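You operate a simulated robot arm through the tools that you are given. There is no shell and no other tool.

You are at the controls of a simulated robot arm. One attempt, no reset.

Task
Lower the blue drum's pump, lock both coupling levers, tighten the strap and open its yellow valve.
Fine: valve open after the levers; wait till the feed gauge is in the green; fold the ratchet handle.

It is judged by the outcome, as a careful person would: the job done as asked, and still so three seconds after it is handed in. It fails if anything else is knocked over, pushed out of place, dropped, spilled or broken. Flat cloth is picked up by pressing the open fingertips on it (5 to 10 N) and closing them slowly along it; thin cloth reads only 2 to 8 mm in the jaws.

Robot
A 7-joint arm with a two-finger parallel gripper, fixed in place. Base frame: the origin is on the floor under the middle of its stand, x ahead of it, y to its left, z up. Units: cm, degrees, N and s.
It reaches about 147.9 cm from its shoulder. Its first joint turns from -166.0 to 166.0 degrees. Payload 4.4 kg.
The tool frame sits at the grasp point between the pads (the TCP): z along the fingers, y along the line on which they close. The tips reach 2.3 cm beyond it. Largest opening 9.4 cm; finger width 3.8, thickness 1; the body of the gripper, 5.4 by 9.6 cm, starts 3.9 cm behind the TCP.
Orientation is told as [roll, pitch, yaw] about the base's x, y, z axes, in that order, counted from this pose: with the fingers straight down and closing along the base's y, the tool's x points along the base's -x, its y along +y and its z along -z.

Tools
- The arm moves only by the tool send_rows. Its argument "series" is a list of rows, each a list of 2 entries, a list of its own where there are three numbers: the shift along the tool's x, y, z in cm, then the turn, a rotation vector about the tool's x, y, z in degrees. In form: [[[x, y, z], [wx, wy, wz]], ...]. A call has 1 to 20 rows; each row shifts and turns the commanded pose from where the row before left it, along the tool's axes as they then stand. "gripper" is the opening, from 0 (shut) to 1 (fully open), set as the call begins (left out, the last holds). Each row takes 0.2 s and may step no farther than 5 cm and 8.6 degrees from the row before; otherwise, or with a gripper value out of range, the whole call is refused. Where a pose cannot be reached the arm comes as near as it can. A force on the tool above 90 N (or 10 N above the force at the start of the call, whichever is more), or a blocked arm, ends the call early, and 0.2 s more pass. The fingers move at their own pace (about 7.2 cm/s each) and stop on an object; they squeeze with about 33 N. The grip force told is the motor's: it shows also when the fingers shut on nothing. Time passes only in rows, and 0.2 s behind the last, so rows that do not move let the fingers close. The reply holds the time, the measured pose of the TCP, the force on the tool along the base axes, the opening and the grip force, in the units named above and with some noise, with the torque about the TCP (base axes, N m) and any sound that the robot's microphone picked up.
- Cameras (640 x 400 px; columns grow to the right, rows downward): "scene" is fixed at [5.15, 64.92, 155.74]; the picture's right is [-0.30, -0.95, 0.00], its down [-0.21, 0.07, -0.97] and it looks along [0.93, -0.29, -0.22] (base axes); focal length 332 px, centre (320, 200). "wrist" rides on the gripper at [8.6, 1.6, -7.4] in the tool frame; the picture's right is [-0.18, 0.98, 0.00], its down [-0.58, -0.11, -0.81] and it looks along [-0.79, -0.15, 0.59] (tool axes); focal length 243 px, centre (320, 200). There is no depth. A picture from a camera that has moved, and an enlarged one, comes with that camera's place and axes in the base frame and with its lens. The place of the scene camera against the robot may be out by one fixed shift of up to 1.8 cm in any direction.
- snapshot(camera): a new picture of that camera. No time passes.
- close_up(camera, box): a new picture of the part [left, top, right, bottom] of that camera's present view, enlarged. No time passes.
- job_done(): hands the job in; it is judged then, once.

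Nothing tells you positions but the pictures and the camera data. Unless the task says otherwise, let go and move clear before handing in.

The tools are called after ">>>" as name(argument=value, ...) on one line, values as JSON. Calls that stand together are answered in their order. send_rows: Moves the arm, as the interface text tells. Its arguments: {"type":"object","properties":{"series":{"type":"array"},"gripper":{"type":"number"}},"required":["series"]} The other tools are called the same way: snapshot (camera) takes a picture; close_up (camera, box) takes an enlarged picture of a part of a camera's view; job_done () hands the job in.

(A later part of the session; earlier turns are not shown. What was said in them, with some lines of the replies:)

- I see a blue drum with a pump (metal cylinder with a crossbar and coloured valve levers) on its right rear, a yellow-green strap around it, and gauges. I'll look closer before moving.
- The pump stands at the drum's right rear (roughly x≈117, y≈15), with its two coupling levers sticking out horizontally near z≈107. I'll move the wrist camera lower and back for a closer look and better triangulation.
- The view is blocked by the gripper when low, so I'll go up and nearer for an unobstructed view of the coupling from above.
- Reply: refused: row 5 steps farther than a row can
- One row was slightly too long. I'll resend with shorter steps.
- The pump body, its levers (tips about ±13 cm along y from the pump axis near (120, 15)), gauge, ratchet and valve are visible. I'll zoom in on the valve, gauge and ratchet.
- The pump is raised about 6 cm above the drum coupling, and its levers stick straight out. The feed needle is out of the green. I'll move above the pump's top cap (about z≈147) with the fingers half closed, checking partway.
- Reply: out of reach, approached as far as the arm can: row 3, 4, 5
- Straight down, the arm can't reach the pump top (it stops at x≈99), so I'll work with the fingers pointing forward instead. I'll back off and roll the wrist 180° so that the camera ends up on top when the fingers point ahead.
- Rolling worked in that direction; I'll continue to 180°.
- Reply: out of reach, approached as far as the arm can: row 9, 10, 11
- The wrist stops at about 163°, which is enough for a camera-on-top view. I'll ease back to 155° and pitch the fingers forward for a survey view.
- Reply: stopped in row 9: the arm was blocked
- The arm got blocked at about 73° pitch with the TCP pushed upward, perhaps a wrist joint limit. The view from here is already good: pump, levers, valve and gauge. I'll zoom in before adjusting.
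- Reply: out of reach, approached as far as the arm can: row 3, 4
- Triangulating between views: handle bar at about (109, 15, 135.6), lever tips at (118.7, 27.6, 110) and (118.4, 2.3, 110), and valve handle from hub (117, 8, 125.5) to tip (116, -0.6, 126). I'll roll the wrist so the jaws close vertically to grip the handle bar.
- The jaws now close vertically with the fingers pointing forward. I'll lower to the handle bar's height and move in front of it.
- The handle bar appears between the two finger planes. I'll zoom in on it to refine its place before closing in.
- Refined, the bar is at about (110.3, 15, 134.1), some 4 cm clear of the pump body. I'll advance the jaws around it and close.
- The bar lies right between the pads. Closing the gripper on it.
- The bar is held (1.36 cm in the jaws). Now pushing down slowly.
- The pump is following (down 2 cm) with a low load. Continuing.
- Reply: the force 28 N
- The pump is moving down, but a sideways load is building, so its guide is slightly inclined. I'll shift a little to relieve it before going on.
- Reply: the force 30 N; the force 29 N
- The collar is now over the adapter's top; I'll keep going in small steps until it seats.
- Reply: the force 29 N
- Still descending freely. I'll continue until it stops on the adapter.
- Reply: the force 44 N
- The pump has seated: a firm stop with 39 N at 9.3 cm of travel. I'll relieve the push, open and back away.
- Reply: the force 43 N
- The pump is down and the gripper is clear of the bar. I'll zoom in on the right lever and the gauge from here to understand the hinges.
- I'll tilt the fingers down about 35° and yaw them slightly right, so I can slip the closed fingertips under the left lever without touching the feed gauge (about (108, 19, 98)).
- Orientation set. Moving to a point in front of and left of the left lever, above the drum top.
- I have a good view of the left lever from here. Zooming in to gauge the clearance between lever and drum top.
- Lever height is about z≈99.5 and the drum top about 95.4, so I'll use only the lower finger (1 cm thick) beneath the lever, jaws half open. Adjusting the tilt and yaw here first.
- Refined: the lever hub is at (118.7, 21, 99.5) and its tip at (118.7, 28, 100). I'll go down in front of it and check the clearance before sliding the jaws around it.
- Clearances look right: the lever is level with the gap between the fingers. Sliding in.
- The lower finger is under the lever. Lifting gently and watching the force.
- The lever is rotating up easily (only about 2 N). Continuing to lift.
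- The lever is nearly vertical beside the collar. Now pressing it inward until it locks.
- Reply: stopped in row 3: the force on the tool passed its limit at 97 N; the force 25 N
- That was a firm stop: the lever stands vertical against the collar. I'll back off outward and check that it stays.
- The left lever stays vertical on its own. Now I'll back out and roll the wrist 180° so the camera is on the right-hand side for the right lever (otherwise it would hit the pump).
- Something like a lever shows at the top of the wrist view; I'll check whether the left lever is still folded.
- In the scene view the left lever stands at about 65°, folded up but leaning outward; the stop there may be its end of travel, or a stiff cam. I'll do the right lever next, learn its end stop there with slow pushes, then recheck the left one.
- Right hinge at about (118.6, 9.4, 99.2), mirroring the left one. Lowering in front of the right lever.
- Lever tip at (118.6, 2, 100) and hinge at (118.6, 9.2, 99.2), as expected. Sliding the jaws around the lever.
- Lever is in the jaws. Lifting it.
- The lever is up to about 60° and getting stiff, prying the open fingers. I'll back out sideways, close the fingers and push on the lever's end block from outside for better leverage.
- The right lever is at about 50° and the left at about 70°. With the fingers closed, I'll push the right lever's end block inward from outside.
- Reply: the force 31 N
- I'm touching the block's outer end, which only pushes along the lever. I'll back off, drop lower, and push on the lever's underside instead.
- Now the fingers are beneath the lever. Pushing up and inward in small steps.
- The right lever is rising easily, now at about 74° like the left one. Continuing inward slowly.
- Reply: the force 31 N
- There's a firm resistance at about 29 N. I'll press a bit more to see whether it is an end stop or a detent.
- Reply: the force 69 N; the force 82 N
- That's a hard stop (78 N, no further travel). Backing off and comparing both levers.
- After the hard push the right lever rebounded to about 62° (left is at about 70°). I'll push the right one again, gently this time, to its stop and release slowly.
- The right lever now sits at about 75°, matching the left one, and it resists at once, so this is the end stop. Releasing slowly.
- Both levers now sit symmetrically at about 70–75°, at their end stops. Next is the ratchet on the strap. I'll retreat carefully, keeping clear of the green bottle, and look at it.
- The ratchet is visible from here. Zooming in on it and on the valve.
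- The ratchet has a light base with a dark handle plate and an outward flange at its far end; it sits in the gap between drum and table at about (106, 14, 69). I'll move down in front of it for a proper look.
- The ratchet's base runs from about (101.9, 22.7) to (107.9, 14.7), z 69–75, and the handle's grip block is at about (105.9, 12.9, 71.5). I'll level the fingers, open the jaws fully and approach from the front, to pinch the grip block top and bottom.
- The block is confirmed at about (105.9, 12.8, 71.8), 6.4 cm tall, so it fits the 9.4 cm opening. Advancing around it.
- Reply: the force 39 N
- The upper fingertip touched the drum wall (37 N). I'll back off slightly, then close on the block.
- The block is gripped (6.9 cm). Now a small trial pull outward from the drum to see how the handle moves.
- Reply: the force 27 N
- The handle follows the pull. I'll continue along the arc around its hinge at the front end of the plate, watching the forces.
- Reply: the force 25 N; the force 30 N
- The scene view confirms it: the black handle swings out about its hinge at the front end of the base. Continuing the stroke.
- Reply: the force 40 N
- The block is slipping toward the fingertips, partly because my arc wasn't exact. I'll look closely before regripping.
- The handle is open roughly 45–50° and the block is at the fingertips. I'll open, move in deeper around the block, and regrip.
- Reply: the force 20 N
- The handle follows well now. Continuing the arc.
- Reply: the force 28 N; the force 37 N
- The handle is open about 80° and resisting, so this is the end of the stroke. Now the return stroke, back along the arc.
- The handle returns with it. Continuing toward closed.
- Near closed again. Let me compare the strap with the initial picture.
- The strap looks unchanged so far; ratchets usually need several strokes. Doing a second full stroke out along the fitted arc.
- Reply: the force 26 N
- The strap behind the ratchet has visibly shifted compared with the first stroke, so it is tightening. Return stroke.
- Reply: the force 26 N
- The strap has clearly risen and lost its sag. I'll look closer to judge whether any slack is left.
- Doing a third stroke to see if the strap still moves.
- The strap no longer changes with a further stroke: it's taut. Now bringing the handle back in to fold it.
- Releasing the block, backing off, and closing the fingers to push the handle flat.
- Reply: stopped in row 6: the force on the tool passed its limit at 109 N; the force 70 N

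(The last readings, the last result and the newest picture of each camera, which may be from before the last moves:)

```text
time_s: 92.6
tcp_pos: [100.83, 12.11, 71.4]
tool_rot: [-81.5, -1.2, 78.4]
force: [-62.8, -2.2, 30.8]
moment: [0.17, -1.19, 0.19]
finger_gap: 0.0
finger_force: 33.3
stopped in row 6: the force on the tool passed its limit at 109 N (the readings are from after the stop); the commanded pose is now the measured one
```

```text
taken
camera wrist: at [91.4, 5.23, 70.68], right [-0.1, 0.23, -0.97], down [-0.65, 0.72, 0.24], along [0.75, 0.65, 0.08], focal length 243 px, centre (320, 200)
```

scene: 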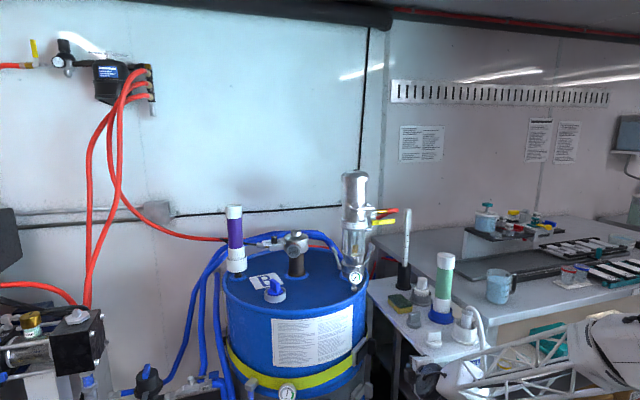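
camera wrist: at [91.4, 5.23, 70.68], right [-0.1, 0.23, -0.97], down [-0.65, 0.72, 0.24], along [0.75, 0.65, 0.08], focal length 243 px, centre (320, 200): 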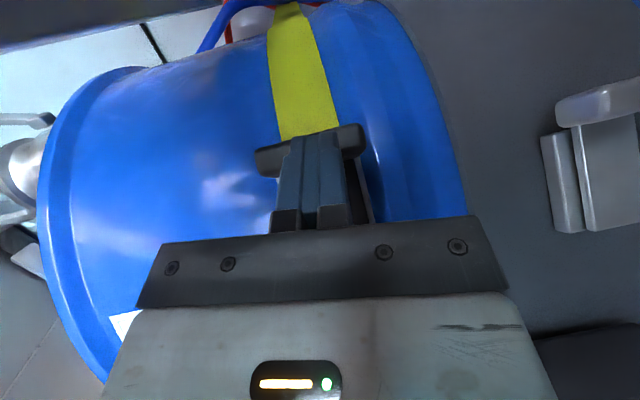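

A firm stop: the handle should be flat. I'll back off and compare with the initial folded look.

>>> send_rows(series=[[[0, 0, -0.5], [0, 0, 0]], [[0, 0, -3], [0, 0, 0]], [[0, 0, -4], [0, 0, 0]], [[0, 0, -4], [0, 0, 0]]])

>>> snapshot(camera="wrist")

>>> close_up(camera="scene", box=[330, 310, 410, 400])

```text
time_s: 93.6
tcp_pos: [89.74, 14.58, 73.07]
tool_rot: [-81.5, -1.4, 78.3]
force: [0.7, -0.3, 0.1]
moment: [0.0, 0.01, -0.01]
finger_gap: 0.01
finger_force: 33.1
```

```text
taken
camera wrist: at [80.36, 7.62, 72.39], right [-0.1, 0.23, -0.97], down [-0.65, 0.72, 0.24], along [0.75, 0.65, 0.08], focal length 243 px, centre (320, 200)
```

wrist: 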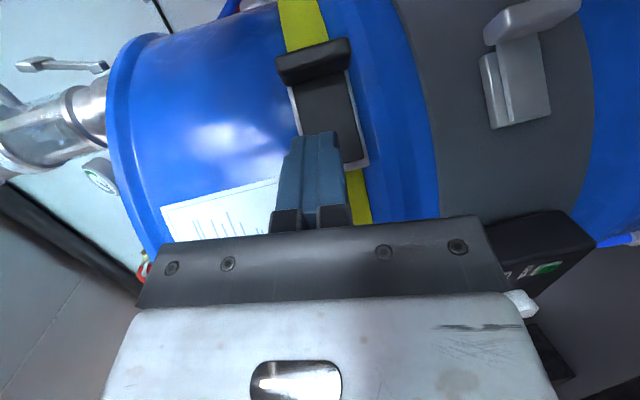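

```text
4.44 times, centred on (370, 355) of scene
camera zoom: at [5.15, 64.92, 155.74], right [-0.3, -0.95, 0.0], down [-0.21, 0.07, -0.97], along [0.93, -0.29, -0.22], focal length 1476 px, centre (98, -489)
```

zoom: 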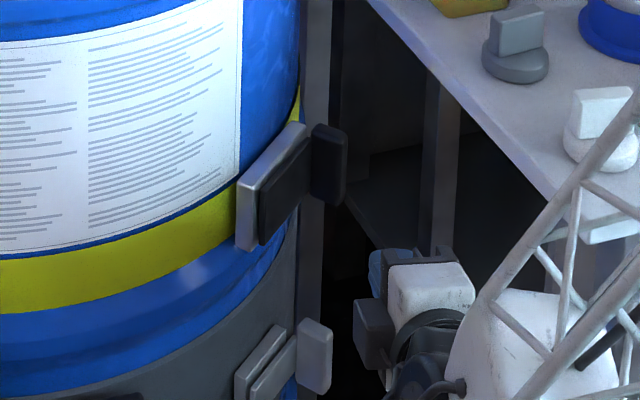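

The handle is folded flat exactly as in the first picture, and the strap is taut. Now the valve: I'll back out, rise in front of the table, and approach the yellow handle (from y≈8 to -0.8 at z≈117).

>>> send_rows(series=[[[1.5, 0.545, -3.64], [0, 0, 0]], [[1.5, 0.545, -3.64], [0, 0, 0]], [[1.5, 0.545, -3.64], [0, 0, 0]], [[0, -4.75, -0.71], [0, 0, 0]], [[0, -4.75, -0.71], [0, 0, 0]], [[0, -4.75, -0.71], [0, 0, 0]], [[0, -4.75, -0.71], [0, 0, 0]], [[0, -4.75, -0.71], [0, 0, 0]], [[0, -4.75, -0.71], [0, 0, 0]], [[0, -4.75, -0.71], [0, 0, 0]], [[0, -4.75, -0.71], [0, 0, 0]]])

>>> snapshot(camera="wrist")

>>> snapshot(camera="scene")

```text
time_s: 96.0
tcp_pos: [77.99, 11.21, 111.37]
tool_rot: [-81.4, -1.2, 78.4]
force: [0.2, -0.2, -0.5]
moment: [0.01, 0.01, 0.02]
finger_gap: 0.0
finger_force: 32.7
```

```text
taken
camera wrist: at [68.61, 4.26, 110.73], right [-0.1, 0.23, -0.97], down [-0.65, 0.72, 0.24], along [0.75, 0.65, 0.08], focal length 243 px, centre (320, 200)
```

wrist: 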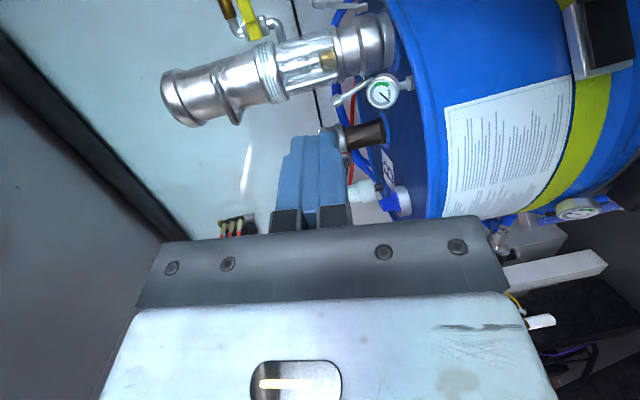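

```text
taken
```

scene: 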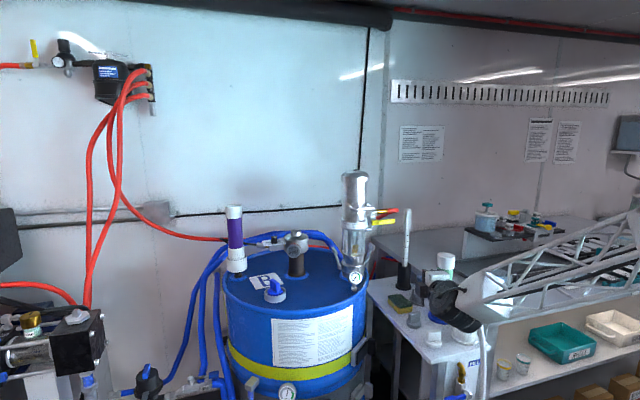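

>>> send_rows(series=[[[0.56, -0.9, 4.1], [0, 0, 0]], [[0.56, -0.9, 4.1], [0, 0, 0]], [[0.56, -0.9, 4.1], [0, 0, 0]], [[0.56, -0.9, 4.1], [0, 0, 0]], [[0.56, -0.9, 4.1], [0, 0, 0]], [[0.56, -0.9, 4.1], [0, 0, 0]], [[0.56, -0.9, 4.1], [0, 0, 0]]], gripper=0.5)

>>> snapshot(camera="wrist")

>>> close_up(camera="scene", box=[310, 170, 460, 290])

```text
time_s: 97.6
tcp_pos: [105.64, 1.55, 113.26]
tool_rot: [-81.5, -1.3, 78.4]
force: [0.2, -0.6, -0.3]
moment: [0.01, 0.03, 0.01]
finger_gap: 4.69
finger_force: 0.2
```

```text
taken
camera wrist: at [96.38, -5.34, 112.53], right [-0.1, 0.23, -0.97], down [-0.65, 0.72, 0.24], along [0.75, 0.65, 0.08], focal length 243 px, centre (320, 200)
```

wrist: 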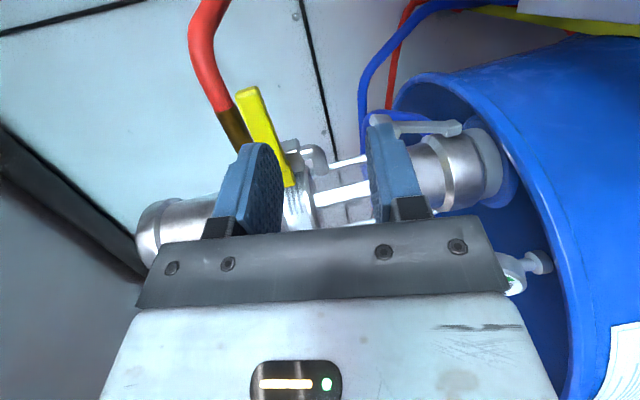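

```text
3.33 times, centred on (385, 230) of scene
camera zoom: at [5.15, 64.92, 155.74], right [-0.3, -0.95, 0.0], down [-0.21, 0.07, -0.97], along [0.93, -0.29, -0.22], focal length 1107 px, centre (103, 100)
```

zoom: 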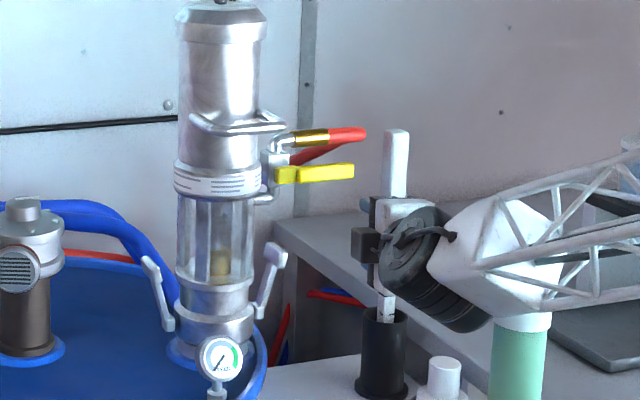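

The handle runs from y≈-0.5 to 8.5 at z≈117.2, x≈116.2. I'll straddle it loosely near its end with the jaws and test which way it turns.

>>> send_rows(series=[[[-0.72, -4.09, 0.685], [0, 0, 0]], [[-0.766, -0.558, 3.73], [0, 0, 0]]], gripper=0.36)

>>> snapshot(camera="wrist")

```text
time_s: 98.2
tcp_pos: [110.98, 1.99, 117.41]
tool_rot: [-81.4, -1.2, 78.4]
force: [0.9, -0.3, 1.5]
moment: [0.0, -0.02, 0.01]
finger_gap: 3.35
finger_force: 0.1
```

```text
taken
camera wrist: at [101.69, -4.99, 116.71], right [-0.1, 0.23, -0.97], down [-0.65, 0.72, 0.24], along [0.75, 0.65, 0.08], focal length 243 px, centre (320, 200)
```

wrist: 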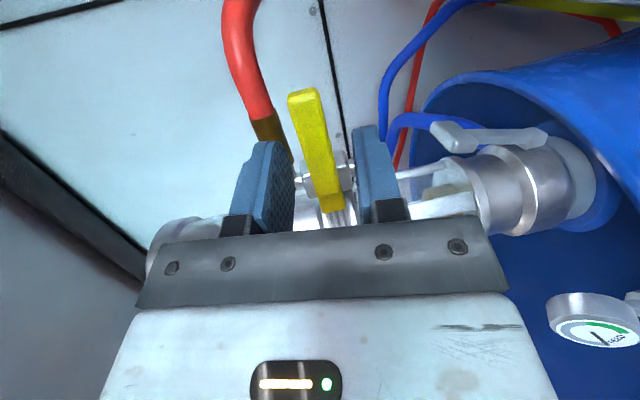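

>>> send_rows(series=[[[-0.736, -0.536, 3.585], [0, 0, 0]]])

>>> snapshot(camera="wrist")

```text
time_s: 98.6
tcp_pos: [114.75, 2.04, 117.37]
tool_rot: [-81.5, -1.3, 78.3]
force: [0.4, 0.5, 0.0]
moment: [0.02, 0.06, -0.01]
finger_gap: 3.37
finger_force: 0.1
```

```text
taken
camera wrist: at [105.37, -4.99, 116.57], right [-0.1, 0.23, -0.97], down [-0.65, 0.72, 0.24], along [0.75, 0.65, 0.08], focal length 243 px, centre (320, 200)
```

wrist: 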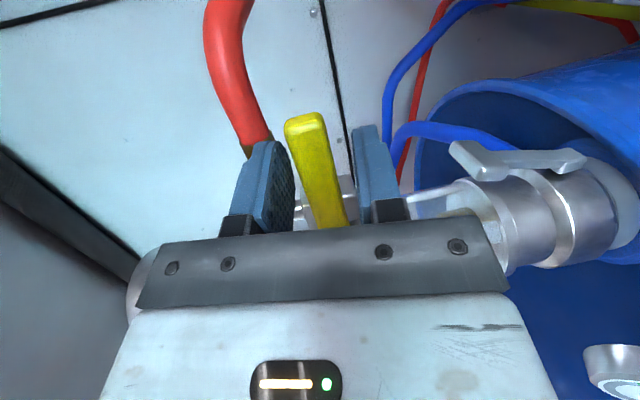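

The handle is between the jaws. Testing downward first, with small steps.

>>> send_rows(series=[[[0, 0.396, 0.059], [0, 0, 0]], [[0, 0.396, 0.059], [0, 0, 0]], [[0, 0.297, 0.044], [0, 0, 0]]])

>>> send_rows(series=[[[0, 0.198, 0.03], [0, 0, 0]], [[0, 0.198, 0.03], [0, 0, 0]]])

>>> snapshot(camera="wrist")

```text
time_s: 99.4
tcp_pos: [114.73, 2.01, 116.05]
tool_rot: [-81.4, -1.4, 78.3]
force: [-0.1, -0.4, 0.7]
moment: [0.01, 0.03, 0.01]
finger_gap: 3.39
finger_force: 0.0
```

```text
time_s: 100.0
tcp_pos: [114.63, 2.07, 115.8]
tool_rot: [-81.4, -1.2, 78.5]
force: [-1.0, 0.1, 1.1]
moment: [0.02, 0.01, -0.02]
finger_gap: 3.4
finger_force: 0.6
```

```text
taken
camera wrist: at [105.36, -4.92, 115.04], right [-0.1, 0.23, -0.97], down [-0.65, 0.72, 0.24], along [0.75, 0.65, 0.08], focal length 243 px, centre (320, 200)
```

wrist: 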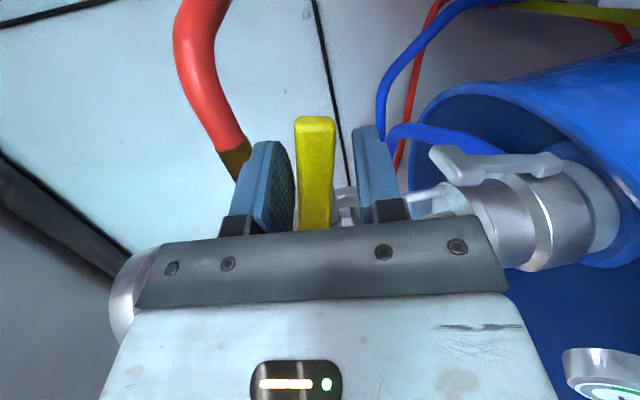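

It turns downward easily (about 1 N). I'll back out, close the fingers, and press the handle down from above through the full quarter turn.

>>> send_rows(series=[[[0.8, 0.58, -3.876], [0, 0, 0]], [[0, 0, 0], [0, 0, 0]], [[0, -1.58, -0.237], [0, 0, 0]], [[0, -1.58, -0.237], [0, 0, 0]], [[-0.8, -0.58, 3.876], [0, 0, 0]]], gripper=0.0)

>>> snapshot(camera="wrist")

```text
time_s: 101.2
tcp_pos: [114.64, 1.97, 119.11]
tool_rot: [-81.5, -1.3, 78.3]
force: [0.4, 0.1, 0.5]
moment: [-0.01, 0.01, -0.07]
finger_gap: 0.0
finger_force: 32.1
```

```text
taken
camera wrist: at [105.33, -4.99, 118.36], right [-0.1, 0.23, -0.97], down [-0.65, 0.72, 0.24], along [0.75, 0.65, 0.08], focal length 243 px, centre (320, 200)
```

wrist: 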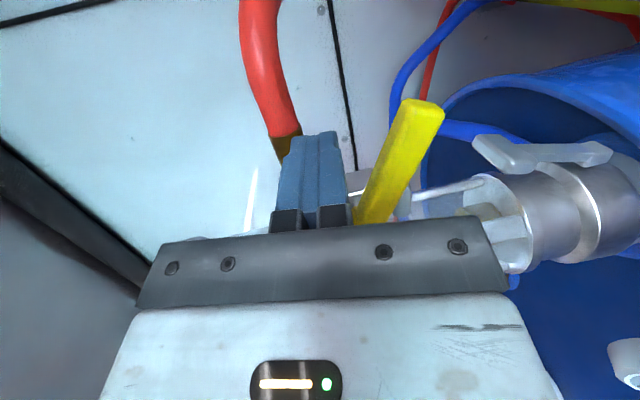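

The handle is about 27° down. Pressing it on down and then inward.

>>> send_rows(series=[[[0, 1.187, 0.178], [0, 0, 0]], [[0, 1.187, 0.178], [0, 0, 0]], [[0, 1.187, 0.178], [0, 0, 0]], [[-0.49, 0.954, 0.042], [0, 0, 0]], [[-0.49, 0.954, 0.042], [0, 0, 0]]])

>>> snapshot(camera="wrist")

>>> close_up(camera="scene", box=[310, 170, 460, 290])

```text
time_s: 102.4
tcp_pos: [114.84, 3.0, 113.51]
tool_rot: [-81.5, -1.3, 78.4]
force: [-0.4, 0.2, 0.6]
moment: [-0.03, -0.02, 0.02]
finger_gap: 0.0
finger_force: 32.8
```

```text
taken
camera wrist: at [105.49, -3.86, 112.71], right [-0.1, 0.23, -0.97], down [-0.65, 0.72, 0.24], along [0.75, 0.65, 0.08], focal length 243 px, centre (320, 200)
```

wrist: 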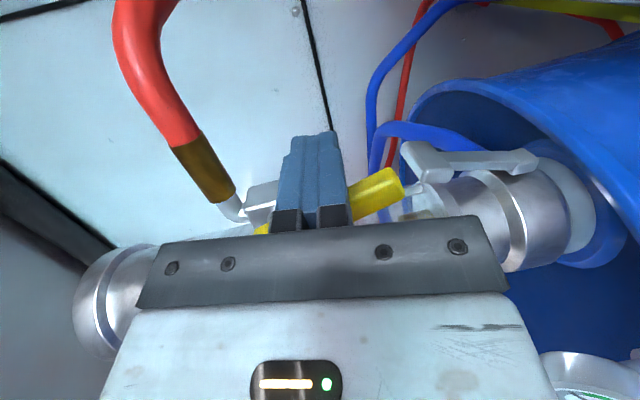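

```text
3.33 times, centred on (385, 230) of scene
camera zoom: at [5.15, 64.92, 155.74], right [-0.3, -0.95, 0.0], down [-0.21, 0.07, -0.97], along [0.93, -0.29, -0.22], focal length 1107 px, centre (103, 100)
```

zoom: 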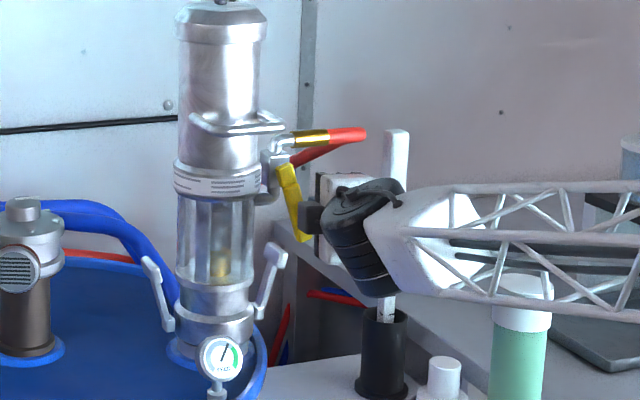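

The handle is at roughly 65° and the feed needle has begun to rise. Finishing the quarter turn.

>>> send_rows(series=[[[-0.49, 0.213, -0.069], [0, 0, 0]], [[-0.49, 0.213, -0.069], [0, 0, 0]], [[-0.392, 0.1, -0.06], [0, 0, 0]]])

>>> snapshot(camera="wrist")

>>> close_up(camera="scene", box=[310, 170, 460, 290])

```text
time_s: 103.2
tcp_pos: [114.62, 4.44, 112.91]
tool_rot: [-81.6, -1.4, 78.3]
force: [-0.4, -1.0, 0.6]
moment: [-0.03, 0.01, 0.04]
finger_gap: 0.0
finger_force: 33.0
```

```text
taken
camera wrist: at [105.45, -2.45, 112.27], right [-0.1, 0.23, -0.97], down [-0.65, 0.72, 0.24], along [0.75, 0.65, 0.08], focal length 243 px, centre (320, 200)
```

wrist: 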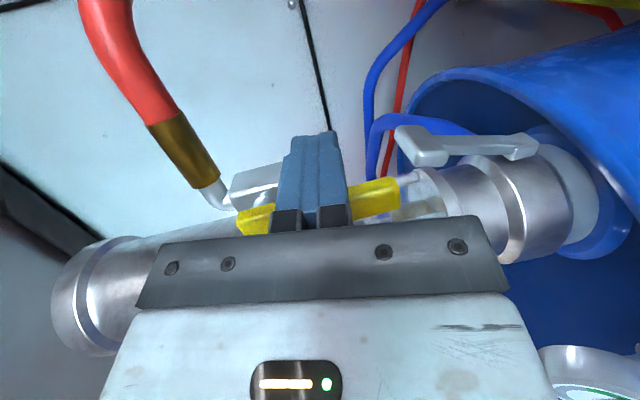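

```text
3.33 times, centred on (385, 230) of scene
camera zoom: at [5.15, 64.92, 155.74], right [-0.3, -0.95, 0.0], down [-0.21, 0.07, -0.97], along [0.93, -0.29, -0.22], focal length 1107 px, centre (103, 100)
```

zoom: 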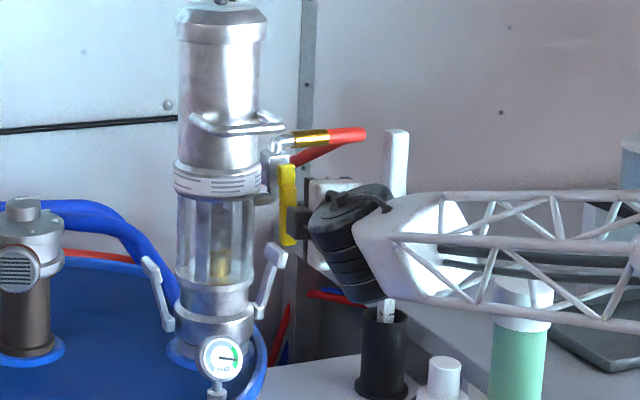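

The handle is now vertical, in line with the pipe, and the needle has moved to the right. A slight extra nudge to the stop, then check the gauge.

>>> send_rows(series=[[[-0.196, 0.006, -0.04], [0, 0, 0]], [[-0.196, 0.006, -0.04], [0, 0, 0]]])

>>> close_up(camera="scene", box=[330, 230, 390, 290])

>>> close_up(camera="scene", box=[360, 195, 420, 255])

```text
time_s: 103.8
tcp_pos: [114.63, 4.83, 113.07]
tool_rot: [-81.5, -1.3, 78.3]
force: [0.5, -11.4, 2.1]
moment: [0.11, -0.03, -0.08]
finger_gap: 0.0
finger_force: 33.3
```

```text
6.67 times, centred on (360, 260) of scene
camera zoom: at [5.15, 64.92, 155.74], right [-0.3, -0.95, 0.0], down [-0.21, 0.07, -0.97], along [0.93, -0.29, -0.22], focal length 2214 px, centre (53, -200)
```

zoom: 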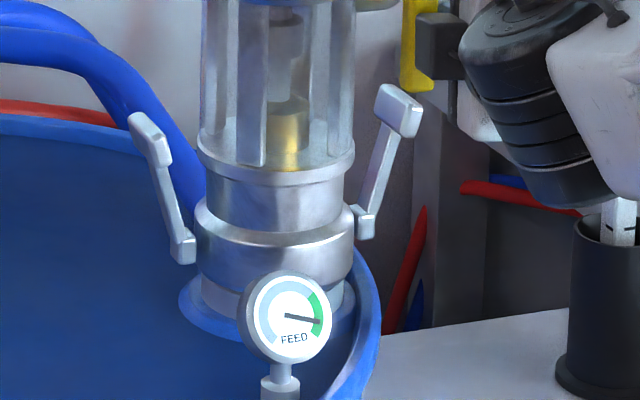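

```text
6.67 times, centred on (390, 225) of scene
camera zoom: at [5.15, 64.92, 155.74], right [-0.3, -0.95, 0.0], down [-0.21, 0.07, -0.97], along [0.93, -0.29, -0.22], focal length 2214 px, centre (-147, 33)
```

zoom: 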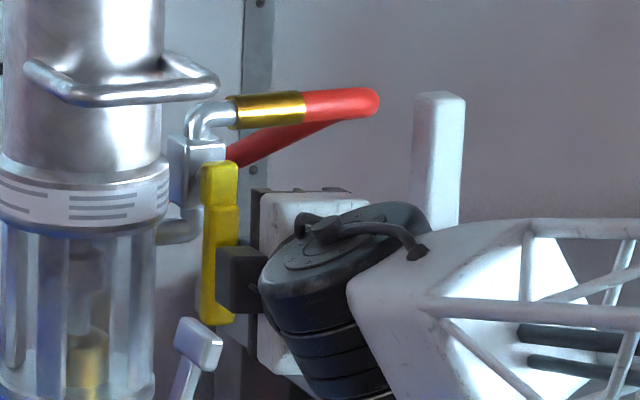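

The feed needle is in the green and the valve handle is at its stop. Backing away gently.

>>> send_rows(series=[[[0.147, 0, 0.03], [0, 0, 0]], [[0.49, -0.015, 0.098], [0, 0, 0]], [[0.98, -0.03, 0.197], [0, 0, 0]], [[0.98, -0.03, 0.197], [0, 0, 0]], [[0.6, 0.435, -2.9], [0, 0, 0]], [[0.8, 0.58, -3.876], [0, 0, 0]], [[0.2, 0.7, -4.1], [0, 0, 0]], [[-0.56, 0.9, -4.1], [0, 0, 0]], [[-0.56, 0.9, -4.1], [0, 0, 0]], [[-0.56, 0.9, -4.1], [0, 0, 0]], [[-0.56, 0.9, -4.1], [0, 0, 0]]])

>>> snapshot(camera="scene")

>>> close_up(camera="scene", box=[325, 190, 405, 290])

```text
time_s: 106.2
tcp_pos: [87.62, 8.61, 111.78]
tool_rot: [-81.4, -1.3, 78.3]
force: [0.2, -0.1, -0.5]
moment: [0.01, -0.02, -0.03]
finger_gap: 0.0
finger_force: 32.9
```

```text
taken
```

scene: 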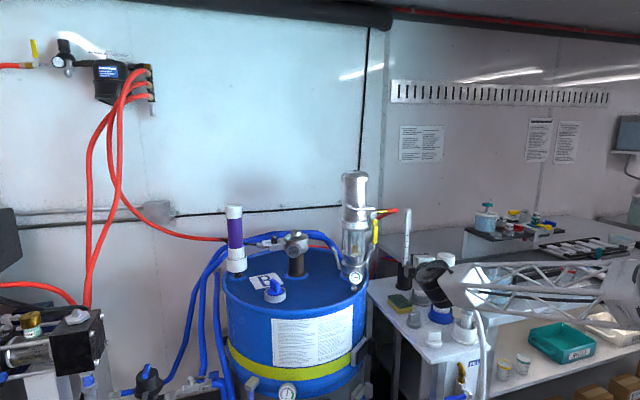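

```text
4.00 times, centred on (365, 240) of scene
camera zoom: at [5.15, 64.92, 155.74], right [-0.3, -0.95, 0.0], down [-0.21, 0.07, -0.97], along [0.93, -0.29, -0.22], focal length 1328 px, centre (140, 40)
```

zoom: 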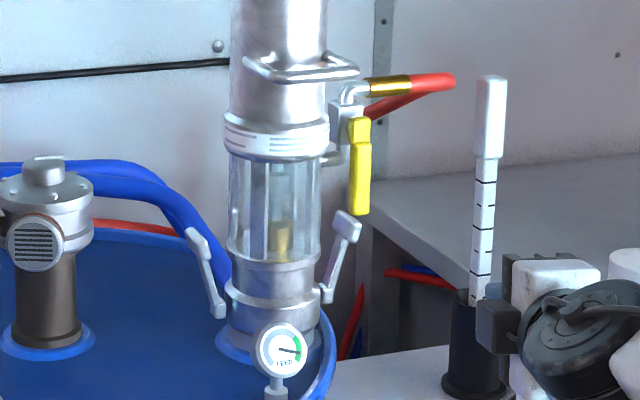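

Valve open, levers up, strap taut, ratchet folded. I'll move clear, wait a few seconds and recheck the gauge and everything else.

>>> send_rows(series=[[[-0.56, 0.9, -4.1], [0, 0, 0]], [[-0.56, 0.9, -4.1], [0, 0, 0]], [[0, -2, -3], [0, 0, 0]], [[0, -2, -3], [0, 0, 0]], [[0, 0, 0], [0, 0, 0]], [[0, 0, 0], [0, 0, 0]], [[0, 0, 0], [0, 0, 0]], [[0, 0, 0], [0, 0, 0]], [[0, 0, 0], [0, 0, 0]], [[0, 0, 0], [0, 0, 0]], [[0, 0, 0], [0, 0, 0]], [[0, 0, 0], [0, 0, 0]], [[0, 0, 0], [0, 0, 0]], [[0, 0, 0], [0, 0, 0]], [[0, 0, 0], [0, 0, 0]], [[0, 0, 0], [0, 0, 0]], [[0, 0, 0], [0, 0, 0]], [[0, 0, 0], [0, 0, 0]], [[0, 0, 0], [0, 0, 0]], [[0, 0, 0], [0, 0, 0]]])

>>> close_up(camera="scene", box=[330, 235, 385, 290])

>>> close_up(camera="scene", box=[200, 262, 420, 400])

>>> snapshot(camera="wrist")

>>> snapshot(camera="scene")

```text
time_s: 110.4
tcp_pos: [74.53, 12.34, 115.96]
tool_rot: [-81.4, -1.4, 78.5]
force: [-1.0, -0.9, 0.2]
moment: [0.01, -0.01, 0.01]
finger_gap: 0.0
finger_force: 33.1
```

```text
7.27 times, centred on (358, 262) of scene
camera zoom: at [5.15, 64.92, 155.74], right [-0.3, -0.95, 0.0], down [-0.21, 0.07, -0.97], along [0.93, -0.29, -0.22], focal length 2415 px, centre (47, -254)
```

zoom: 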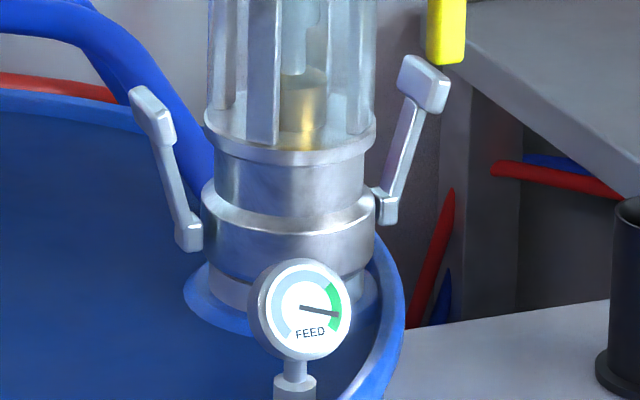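

```text
2.90 times, centred on (310, 331) of scene
camera zoom: at [5.15, 64.92, 155.74], right [-0.3, -0.95, 0.0], down [-0.21, 0.07, -0.97], along [0.93, -0.29, -0.22], focal length 962 px, centre (349, -180)
```

zoom: 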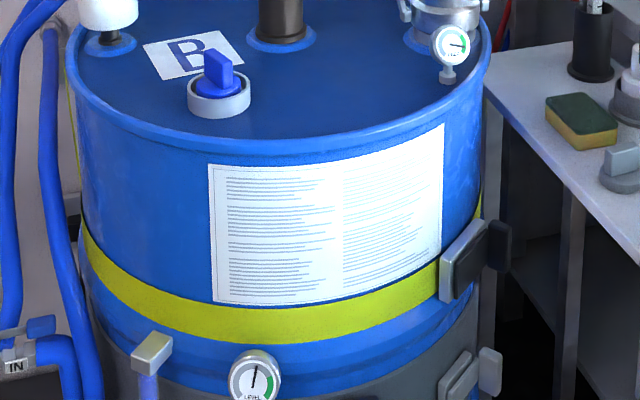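

```text
taken
camera wrist: at [65.18, 5.35, 115.24], right [-0.1, 0.23, -0.97], down [-0.65, 0.72, 0.24], along [0.75, 0.65, 0.08], focal length 243 px, centre (320, 200)
```

wrist: 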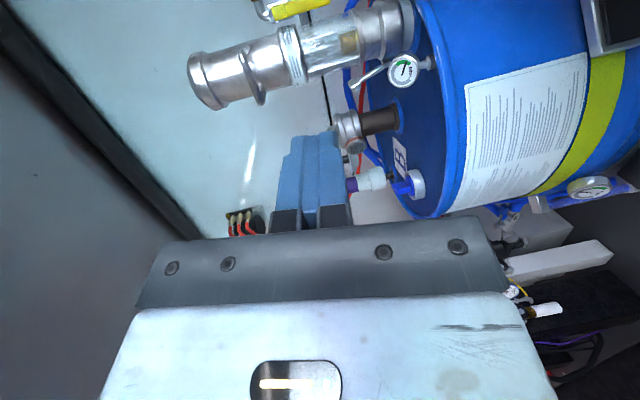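

```text
taken
```

scene: 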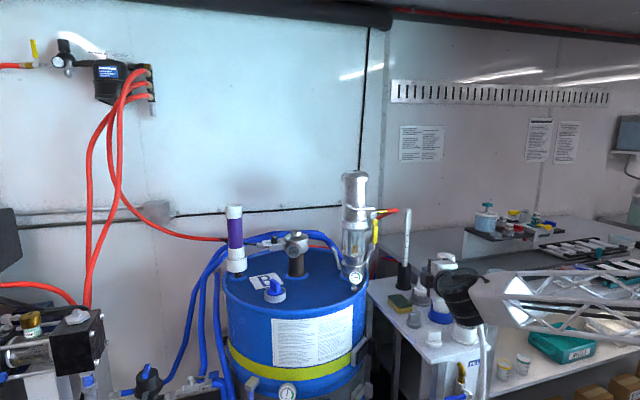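

The feed needle is steady in the green. The pump is seated, both levers are folded up at their stops, the strap is taut with the ratchet handle folded, and the yellow valve is fully open. The arm is clear and nothing else has been disturbed, so I'm handing in.

>>> job_done()

```text
The job is handed in.
```

I've handed the job in. When I did, everything you asked for looked done and had held for about 4 seconds, but I don't have the verdict.

- **Pump:** lowered about 9 cm until it came to a firm stop on the drum coupling.
- **Coupling levers:** both folded up until they met a hard stop, and they stayed there. They rest at roughly 70–75°, not fully vertical. I took that as locked because neither would go further under a firm push.
- **Strap:** tightened with three full ratchet strokes. The sag is gone, and the third stroke made no visible difference. The ratchet handle is folded flat again, as it was at the start.
- **Yellow valve:** opened after the levers, with the handle turned a quarter turn down, in line with the pipe.
- **Feed gauge:** the needle moved into the green after the valve opened and stayed steady.

Three firm contacts passed or came near the force limit: the left lever (97 N), the right lever (78 N) and the ratchet handle (109 N). A fingertip also touched the drum wall lightly (37 N). I saw no damage, and nothing nearby looked knocked or moved in the camera views, though the arm hid part of the small table in the last picture. The arm was clear of the drum when I handed in.
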